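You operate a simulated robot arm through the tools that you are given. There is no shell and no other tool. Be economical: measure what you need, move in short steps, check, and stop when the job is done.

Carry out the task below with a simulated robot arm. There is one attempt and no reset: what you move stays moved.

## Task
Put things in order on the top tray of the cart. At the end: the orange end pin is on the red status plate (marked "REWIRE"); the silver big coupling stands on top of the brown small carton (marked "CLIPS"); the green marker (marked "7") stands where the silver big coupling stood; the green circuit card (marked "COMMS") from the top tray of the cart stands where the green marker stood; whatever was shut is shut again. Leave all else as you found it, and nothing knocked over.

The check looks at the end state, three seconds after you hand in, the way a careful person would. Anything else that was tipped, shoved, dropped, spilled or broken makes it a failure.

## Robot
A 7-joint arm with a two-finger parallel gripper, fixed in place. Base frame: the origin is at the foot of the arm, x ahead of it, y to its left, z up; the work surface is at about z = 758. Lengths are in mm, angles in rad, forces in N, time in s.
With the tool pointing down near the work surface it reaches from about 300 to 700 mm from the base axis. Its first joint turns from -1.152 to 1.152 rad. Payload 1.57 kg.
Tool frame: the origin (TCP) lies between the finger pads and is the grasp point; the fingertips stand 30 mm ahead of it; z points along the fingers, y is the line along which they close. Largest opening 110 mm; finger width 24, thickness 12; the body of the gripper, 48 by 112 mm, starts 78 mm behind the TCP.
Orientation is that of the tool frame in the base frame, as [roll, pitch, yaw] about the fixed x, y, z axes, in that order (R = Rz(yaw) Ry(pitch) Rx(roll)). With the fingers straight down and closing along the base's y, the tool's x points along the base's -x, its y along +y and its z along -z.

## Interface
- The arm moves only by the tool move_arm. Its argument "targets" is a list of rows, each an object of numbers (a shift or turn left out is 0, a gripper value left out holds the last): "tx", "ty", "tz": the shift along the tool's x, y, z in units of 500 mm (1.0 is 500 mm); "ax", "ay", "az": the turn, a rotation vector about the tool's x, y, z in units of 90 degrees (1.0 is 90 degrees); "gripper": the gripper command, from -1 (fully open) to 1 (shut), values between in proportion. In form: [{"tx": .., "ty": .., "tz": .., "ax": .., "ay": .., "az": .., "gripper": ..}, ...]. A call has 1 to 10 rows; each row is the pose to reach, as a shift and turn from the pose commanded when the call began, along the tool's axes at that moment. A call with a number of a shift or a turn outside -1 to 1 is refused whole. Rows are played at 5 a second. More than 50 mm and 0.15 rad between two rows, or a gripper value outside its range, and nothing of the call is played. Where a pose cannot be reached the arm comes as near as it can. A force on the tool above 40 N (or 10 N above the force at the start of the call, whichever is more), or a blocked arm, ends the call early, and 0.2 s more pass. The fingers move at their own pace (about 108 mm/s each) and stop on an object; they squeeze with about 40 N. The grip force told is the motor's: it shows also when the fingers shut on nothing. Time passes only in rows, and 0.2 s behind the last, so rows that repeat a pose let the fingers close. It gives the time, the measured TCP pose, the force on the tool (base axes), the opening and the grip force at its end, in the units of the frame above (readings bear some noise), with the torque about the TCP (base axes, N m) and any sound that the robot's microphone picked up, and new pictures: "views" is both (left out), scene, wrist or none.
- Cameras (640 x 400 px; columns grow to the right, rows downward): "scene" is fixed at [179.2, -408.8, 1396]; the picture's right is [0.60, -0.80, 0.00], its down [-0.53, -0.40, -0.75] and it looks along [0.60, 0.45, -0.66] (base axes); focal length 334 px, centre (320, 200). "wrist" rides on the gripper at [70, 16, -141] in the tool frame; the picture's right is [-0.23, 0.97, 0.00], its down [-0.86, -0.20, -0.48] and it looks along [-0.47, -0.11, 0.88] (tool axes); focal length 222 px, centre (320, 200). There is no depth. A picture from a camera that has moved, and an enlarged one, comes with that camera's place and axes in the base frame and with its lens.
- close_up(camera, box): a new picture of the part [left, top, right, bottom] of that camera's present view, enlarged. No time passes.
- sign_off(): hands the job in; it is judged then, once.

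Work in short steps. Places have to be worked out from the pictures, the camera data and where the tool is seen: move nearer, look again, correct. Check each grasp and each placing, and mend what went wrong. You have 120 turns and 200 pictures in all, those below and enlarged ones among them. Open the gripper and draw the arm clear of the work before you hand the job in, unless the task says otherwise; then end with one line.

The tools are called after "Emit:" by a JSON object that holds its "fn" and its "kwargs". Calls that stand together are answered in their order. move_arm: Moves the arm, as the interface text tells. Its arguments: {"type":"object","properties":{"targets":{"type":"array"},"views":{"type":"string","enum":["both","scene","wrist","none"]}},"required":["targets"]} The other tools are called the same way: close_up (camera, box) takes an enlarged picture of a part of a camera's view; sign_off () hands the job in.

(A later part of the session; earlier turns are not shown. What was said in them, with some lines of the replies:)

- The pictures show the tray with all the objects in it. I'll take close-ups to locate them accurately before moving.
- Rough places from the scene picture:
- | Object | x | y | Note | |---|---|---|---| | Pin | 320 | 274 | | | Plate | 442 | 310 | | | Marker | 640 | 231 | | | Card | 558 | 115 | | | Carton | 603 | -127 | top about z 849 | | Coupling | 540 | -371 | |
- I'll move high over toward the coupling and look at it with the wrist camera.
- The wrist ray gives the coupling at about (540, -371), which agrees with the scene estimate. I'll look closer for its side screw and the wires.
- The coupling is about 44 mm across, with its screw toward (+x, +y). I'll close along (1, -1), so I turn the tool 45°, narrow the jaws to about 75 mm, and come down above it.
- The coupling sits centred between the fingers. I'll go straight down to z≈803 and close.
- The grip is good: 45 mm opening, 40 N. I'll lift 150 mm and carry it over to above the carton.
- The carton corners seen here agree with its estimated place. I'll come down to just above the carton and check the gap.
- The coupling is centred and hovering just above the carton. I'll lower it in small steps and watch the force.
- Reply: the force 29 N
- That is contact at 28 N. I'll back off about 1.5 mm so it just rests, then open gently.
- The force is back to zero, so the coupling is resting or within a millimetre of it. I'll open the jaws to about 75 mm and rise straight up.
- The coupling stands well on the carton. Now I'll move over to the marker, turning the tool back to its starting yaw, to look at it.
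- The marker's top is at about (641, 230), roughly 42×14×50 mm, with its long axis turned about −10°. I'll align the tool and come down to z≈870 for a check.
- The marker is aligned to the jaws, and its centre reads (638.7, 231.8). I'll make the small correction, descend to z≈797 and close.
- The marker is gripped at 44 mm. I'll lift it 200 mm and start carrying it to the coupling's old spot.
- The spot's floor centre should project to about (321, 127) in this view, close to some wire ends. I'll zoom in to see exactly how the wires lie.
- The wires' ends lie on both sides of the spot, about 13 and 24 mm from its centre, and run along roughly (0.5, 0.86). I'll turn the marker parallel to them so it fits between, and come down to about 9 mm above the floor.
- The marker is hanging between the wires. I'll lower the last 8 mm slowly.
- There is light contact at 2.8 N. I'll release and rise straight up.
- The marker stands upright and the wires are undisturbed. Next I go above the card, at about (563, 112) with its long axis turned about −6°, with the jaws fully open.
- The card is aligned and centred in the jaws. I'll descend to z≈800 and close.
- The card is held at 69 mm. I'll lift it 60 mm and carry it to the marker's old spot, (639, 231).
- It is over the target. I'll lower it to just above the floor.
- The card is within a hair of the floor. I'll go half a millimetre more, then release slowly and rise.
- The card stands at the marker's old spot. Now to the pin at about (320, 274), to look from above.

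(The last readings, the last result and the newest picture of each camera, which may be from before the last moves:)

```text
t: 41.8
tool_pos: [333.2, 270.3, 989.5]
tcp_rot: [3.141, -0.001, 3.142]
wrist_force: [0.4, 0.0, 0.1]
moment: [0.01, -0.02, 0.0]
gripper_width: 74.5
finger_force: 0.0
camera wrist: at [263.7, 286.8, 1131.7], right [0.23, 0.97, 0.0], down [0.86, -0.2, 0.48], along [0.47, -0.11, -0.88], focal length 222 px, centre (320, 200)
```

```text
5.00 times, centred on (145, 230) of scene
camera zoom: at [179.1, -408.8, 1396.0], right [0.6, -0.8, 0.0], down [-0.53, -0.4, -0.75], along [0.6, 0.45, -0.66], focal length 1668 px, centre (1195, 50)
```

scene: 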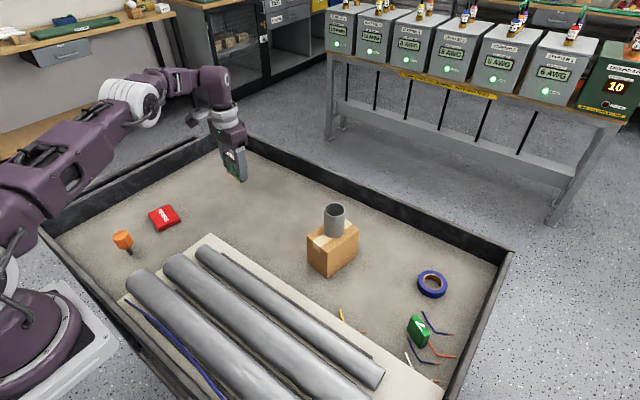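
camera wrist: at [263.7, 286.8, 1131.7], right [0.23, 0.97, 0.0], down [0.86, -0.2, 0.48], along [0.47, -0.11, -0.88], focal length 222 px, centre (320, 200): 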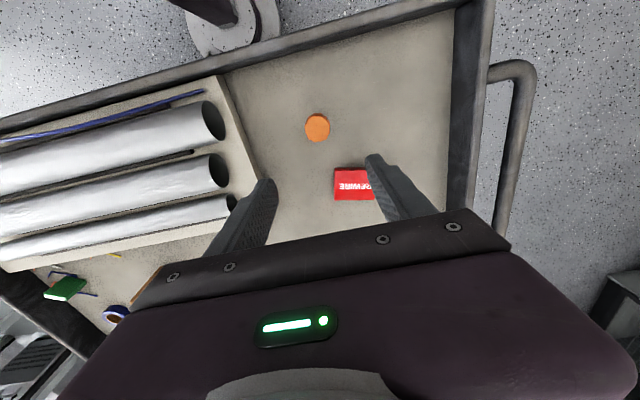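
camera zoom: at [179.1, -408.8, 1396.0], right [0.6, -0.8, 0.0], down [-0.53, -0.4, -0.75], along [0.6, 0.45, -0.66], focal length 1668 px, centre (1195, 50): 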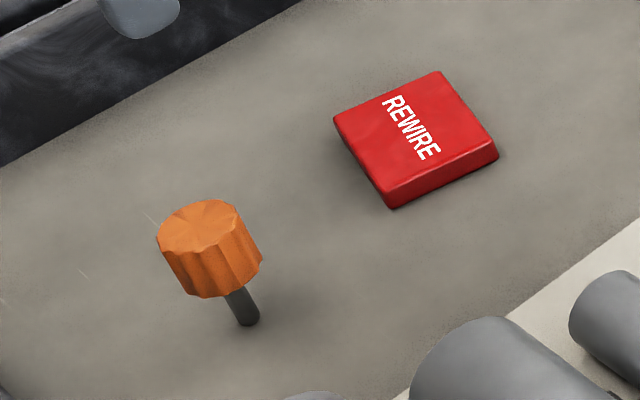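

The pin stands upright on its stem. Its head is about 34 mm across, from z≈794 to 825, at about (320, 271). I'll centre over it and come down to z≈880 to check.

Emit:
{"fn": "move_arm", "kwargs": {"targets": [{"tx": 0.025, "ty": 0.001, "tz": 0.08}, {"tx": 0.025, "ty": 0.001, "tz": 0.16}, {"tx": 0.025, "ty": 0.001, "tz": 0.22}, {"tx": 0.025, "ty": 0.001, "tz": 0.22}], "views": "wrist"}}

Emit:
{"fn": "close_up", "kwargs": {"camera": "wrist", "box": [220, 80, 420, 230]}}

```text
t: 42.8
tool_pos: [320.4, 270.9, 878.7]
tcp_rot: [3.142, 0.001, -3.139]
wrist_force: [-0.3, 0.0, -0.2]
moment: [-0.03, -0.03, 0.01]
gripper_width: 75.0
finger_force: 0.3
camera wrist: at [250.8, 286.9, 1020.3], right [0.23, 0.97, 0.0], down [0.86, -0.2, 0.48], along [0.47, -0.11, -0.88], focal length 222 px, centre (320, 200)
```

wrist: 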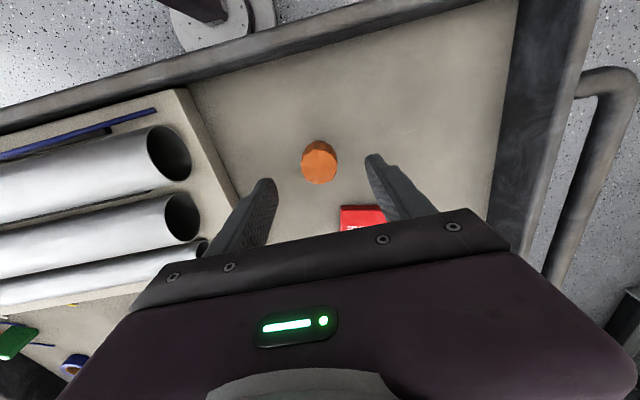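

```text
2.67 times, centred on (320, 155) of wrist
camera zoom: at [250.8, 286.9, 1020.3], right [0.23, 0.97, 0.0], down [0.86, -0.2, 0.48], along [0.47, -0.11, -0.88], focal length 592 px, centre (320, 320)
```

zoom: 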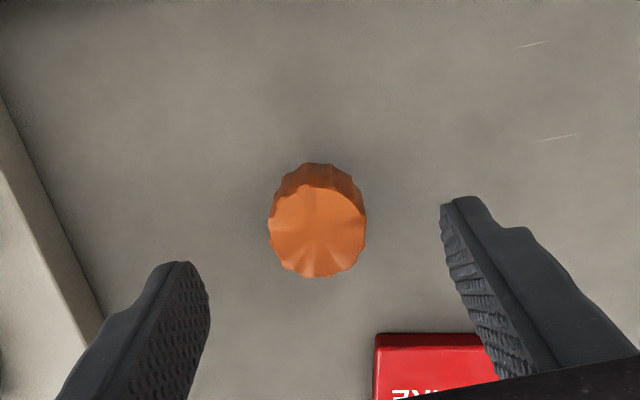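

The head is centred at (320.8, 269.5). I'll descend to z≈808 and close.

Emit:
{"fn": "move_arm", "kwargs": {"targets": [{"ty": -0.002, "tz": 0.06}, {"ty": -0.002, "tz": 0.11}, {"ty": -0.002, "tz": 0.141}, {"ty": -0.002, "tz": 0.141}, {"ty": -0.002, "tz": 0.141, "gripper": 0.2}, {"ty": -0.002, "tz": 0.141, "gripper": 1}, {"ty": -0.002, "tz": 0.141}, {"ty": -0.002, "tz": 0.141}], "views": "wrist"}}

Emit:
{"fn": "close_up", "kwargs": {"camera": "scene", "box": [90, 180, 200, 270]}}

```text
t: 44.6
tool_pos: [319.4, 270.4, 808.4]
tcp_rot: [3.141, 0.0, -3.141]
wrist_force: [0.3, -0.4, 0.0]
moment: [0.0, 0.04, -0.02]
gripper_width: 32.8
finger_force: 40.0
camera wrist: at [251.0, 286.4, 950.2], right [0.23, 0.97, 0.0], down [0.86, -0.2, 0.48], along [0.47, -0.11, -0.88], focal length 222 px, centre (320, 200)
```

wrist: 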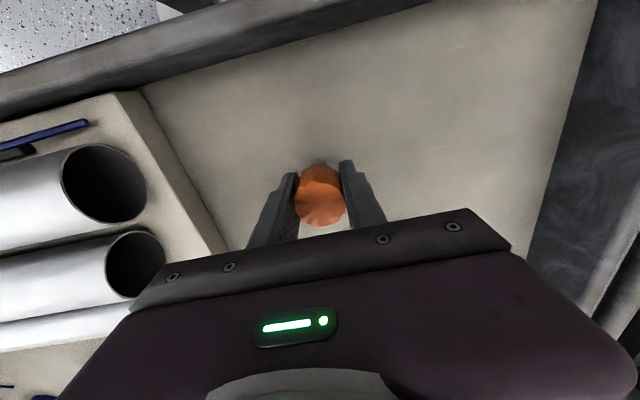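

```text
4.44 times, centred on (145, 225) of scene
camera zoom: at [179.2, -408.8, 1396.0], right [0.6, -0.8, 0.0], down [-0.53, -0.4, -0.75], along [0.6, 0.45, -0.66], focal length 1483 px, centre (1098, 89)
```

zoom: 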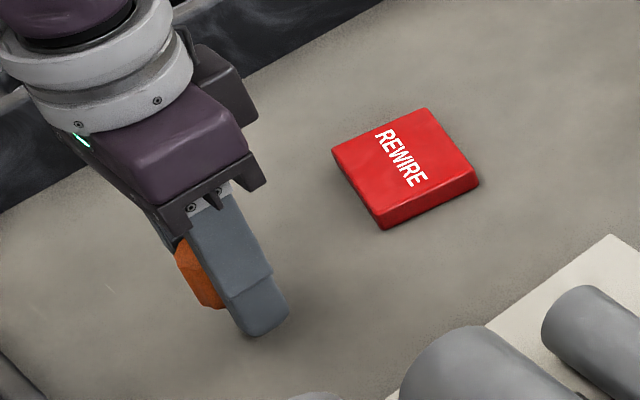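

The pin is gripped at 33 mm. I'll lift it 80 mm and carry it above the plate, centre about (441.5, 310), then look again.

Emit:
{"fn": "move_arm", "kwargs": {"targets": [{"tz": -0.03}, {"tz": -0.09}, {"tz": -0.16}, {"tx": -0.05, "ty": 0.016, "tz": -0.16}, {"tx": -0.1, "ty": 0.032, "tz": -0.16}, {"tx": -0.15, "ty": 0.048, "tz": -0.16}, {"tx": -0.2, "ty": 0.064, "tz": -0.16}, {"tx": -0.244, "ty": 0.079, "tz": -0.16}, {"tx": -0.244, "ty": 0.079, "tz": -0.16}], "views": "wrist"}}

Emit:
{"fn": "close_up", "kwargs": {"camera": "wrist", "box": [240, 90, 400, 230]}}

Emit:
{"fn": "close_up", "kwargs": {"camera": "scene", "box": [110, 130, 220, 240]}}

```text
t: 46.6
tool_pos: [442.8, 310.1, 888.7]
tcp_rot: [-3.141, -0.001, -3.141]
wrist_force: [0.1, 0.2, -0.7]
moment: [0.02, 0.01, 0.0]
gripper_width: 32.6
finger_force: 40.4
camera wrist: at [373.9, 326.9, 1031.0], right [0.23, 0.97, 0.0], down [0.86, -0.2, 0.48], along [0.47, -0.11, -0.88], focal length 222 px, centre (320, 200)
```

wrist: 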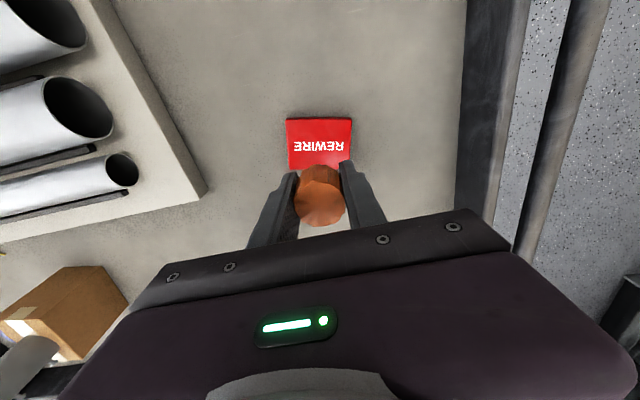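

```text
2.86 times, centred on (320, 160) of wrist
camera zoom: at [373.9, 326.9, 1031.0], right [0.23, 0.97, 0.0], down [0.86, -0.2, 0.48], along [0.47, -0.11, -0.88], focal length 635 px, centre (320, 314)
```

zoom: 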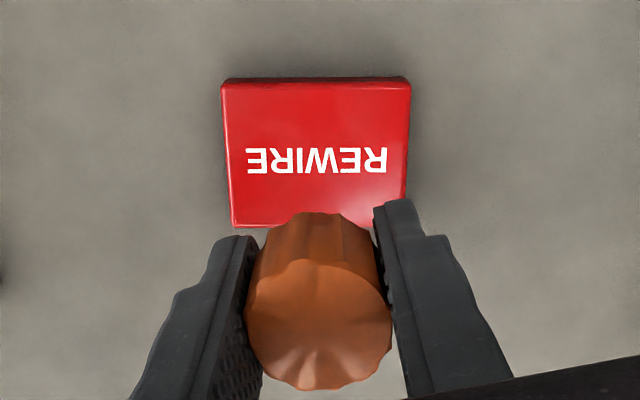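

```text
3.64 times, centred on (165, 185) of scene
camera zoom: at [179.2, -408.8, 1396.0], right [0.6, -0.8, 0.0], down [-0.53, -0.4, -0.75], along [0.6, 0.45, -0.66], focal length 1213 px, centre (884, 254)
```

zoom: 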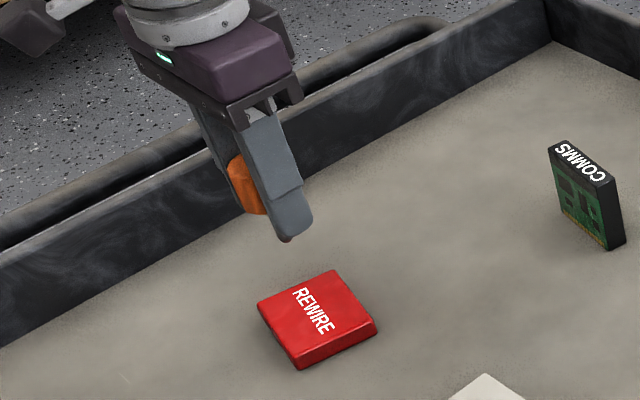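

The plate centre reads (442, 310), directly under the pin. I'll lower to a few mm above the plate.

Emit:
{"fn": "move_arm", "kwargs": {"targets": [{"tz": 0.05}, {"tz": 0.09}, {"tz": 0.115}, {"tz": 0.124}, {"tz": 0.124}], "views": "none"}}

Emit:
{"fn": "close_up", "kwargs": {"camera": "scene", "box": [120, 160, 210, 240]}}

```text
t: 47.8
tool_pos: [442.8, 310.6, 825.6]
tcp_rot: [3.14, 0.001, -3.139]
wrist_force: [-0.6, 0.1, -1.8]
moment: [-0.03, 0.01, -0.01]
gripper_width: 32.7
finger_force: 39.9
```

```text
5.00 times, centred on (165, 200) of scene
camera zoom: at [179.2, -408.8, 1396.0], right [0.6, -0.8, 0.0], down [-0.53, -0.4, -0.75], along [0.6, 0.45, -0.66], focal length 1668 px, centre (1095, 200)
```

zoom: 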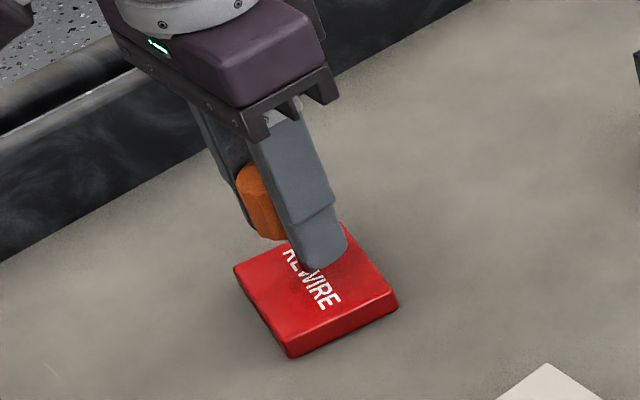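

Looks right. I'll step down a millimetre or two at a time until contact.

Emit:
{"fn": "move_arm", "kwargs": {"targets": [{"tz": 0.003}, {"tz": 0.006}, {"tz": 0.006}], "views": "none"}}

```text
t: 48.6
tool_pos: [442.9, 310.0, 824.9]
tcp_rot: [-3.141, 0.001, -3.14]
wrist_force: [-0.8, -0.5, 6.3]
moment: [-0.05, 0.06, 0.04]
gripper_width: 32.7
finger_force: 40.0
```

There is contact at 6 N. I'll ease off half a millimetre, open slowly, and rise.

Emit:
{"fn": "move_arm", "kwargs": {"targets": [{"tz": -0.001}, {"tz": -0.001}], "views": "none"}}

Emit:
{"fn": "move_arm", "kwargs": {"targets": [{"gripper": 0.36}, {"gripper": 0.3}, {"gripper": 0.1}, {"gripper": -0.36}, {"gripper": -0.36}, {"tz": -0.03}, {"tz": -0.1}, {"tz": -0.19}, {"tz": -0.28}, {"tz": -0.35}], "views": "both"}}

Emit:
{"fn": "close_up", "kwargs": {"camera": "scene", "box": [120, 160, 210, 240]}}

```text
t: 49.2
tool_pos: [442.7, 309.8, 824.0]
tcp_rot: [-3.141, 0.0, -3.141]
wrist_force: [0.1, -0.1, 1.1]
moment: [0.03, -0.03, -0.02]
gripper_width: 32.8
finger_force: 40.5
```

```text
t: 51.4
tool_pos: [442.9, 311.0, 999.3]
tcp_rot: [-3.139, 0.001, -3.14]
wrist_force: [0.9, 0.6, 0.2]
moment: [-0.01, 0.0, 0.02]
gripper_width: 74.5
finger_force: 0.1
camera wrist: at [373.5, 326.2, 1141.2], right [0.23, 0.97, 0.0], down [0.86, -0.2, 0.48], along [0.47, -0.11, -0.88], focal length 222 px, centre (320, 200)
```

scene: 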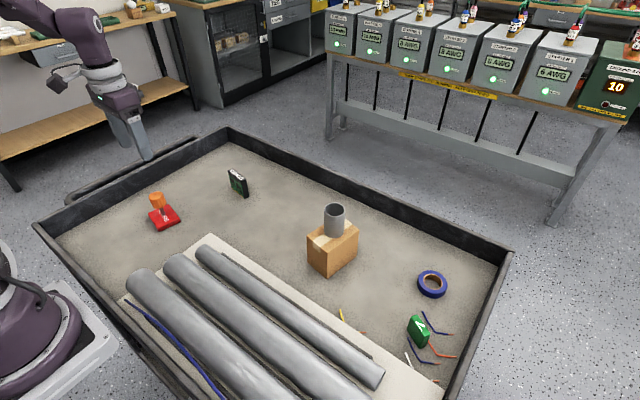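
wrist: 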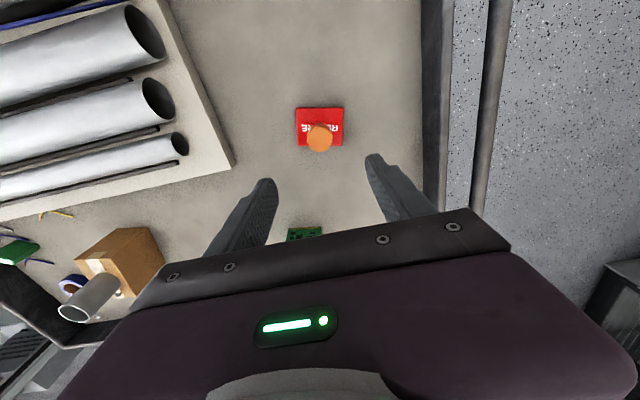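

```text
5.00 times, centred on (165, 200) of scene
camera zoom: at [179.1, -408.8, 1396.0], right [0.6, -0.8, 0.0], down [-0.53, -0.4, -0.75], along [0.6, 0.45, -0.66], focal length 1668 px, centre (1095, 200)
```

zoom: 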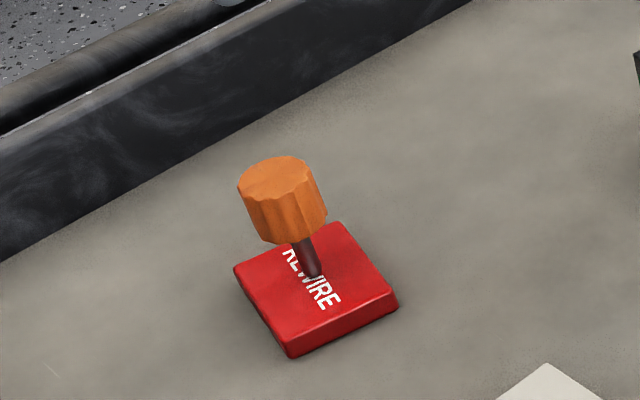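

The pin stands upright at the plate's centre, and everything else is in place. I'll raise the arm clear with the gripper fully open and take one last look.

Emit:
{"fn": "move_arm", "kwargs": {"targets": [{"tz": -0.06, "gripper": -1}, {"tz": -0.12, "ty": -0.08}, {"tz": -0.14, "ty": -0.17}, {"tz": -0.14, "ty": -0.26}, {"tz": -0.14, "ty": -0.35}, {"tz": -0.14, "ty": -0.44}, {"tz": -0.14, "ty": -0.5}], "views": "scene"}}

Emit:
{"fn": "close_up", "kwargs": {"camera": "scene", "box": [100, 140, 300, 265]}}

Emit:
{"fn": "close_up", "kwargs": {"camera": "scene", "box": [290, 190, 490, 390]}}

```text
t: 53.0
tool_pos: [442.5, 59.5, 1069.9]
tcp_rot: [-3.14, 0.001, -3.138]
wrist_force: [0.2, -0.5, -0.5]
moment: [0.03, 0.02, 0.04]
gripper_width: 110.4
finger_force: 0.1
```

scene: 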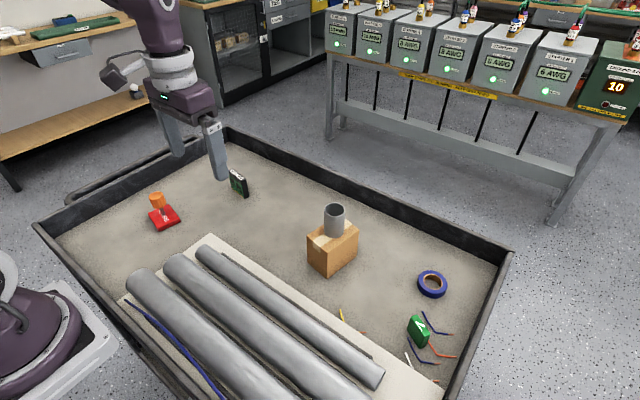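

```text
3.20 times, centred on (200, 202) of scene
camera zoom: at [179.2, -408.8, 1396.0], right [0.6, -0.8, 0.0], down [-0.53, -0.4, -0.75], along [0.6, 0.45, -0.66], focal length 1068 px, centre (704, 192)
```

zoom: 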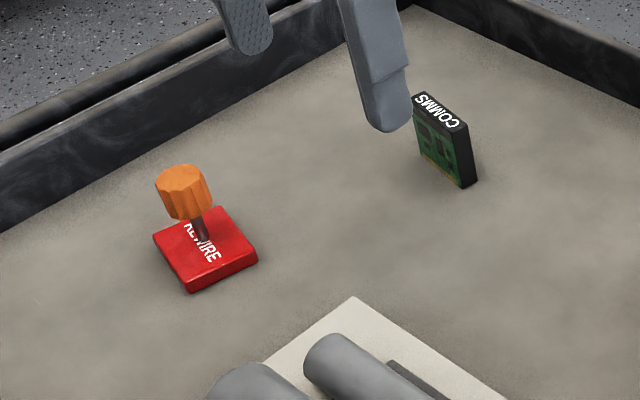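

```text
2.00 times, centred on (390, 290) of scene
camera zoom: at [179.2, -408.8, 1396.0], right [0.6, -0.8, 0.0], down [-0.53, -0.4, -0.75], along [0.6, 0.45, -0.66], focal length 667 px, centre (180, 20)
```

zoom: 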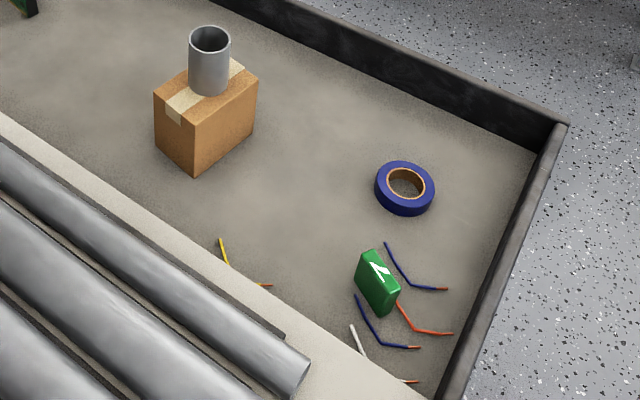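

All four placings hold and nothing else has moved. I'm handing in.

Emit:
{"fn": "sign_off", "kwargs": {}}

```text
The job is handed in.
```

The job is handed in: the pin stands on the REWIRE plate, the coupling on the carton, the marker on the coupling's old spot and the COMMS card on the marker's old spot; I opened nothing, and the last pictures show nothing else moved.
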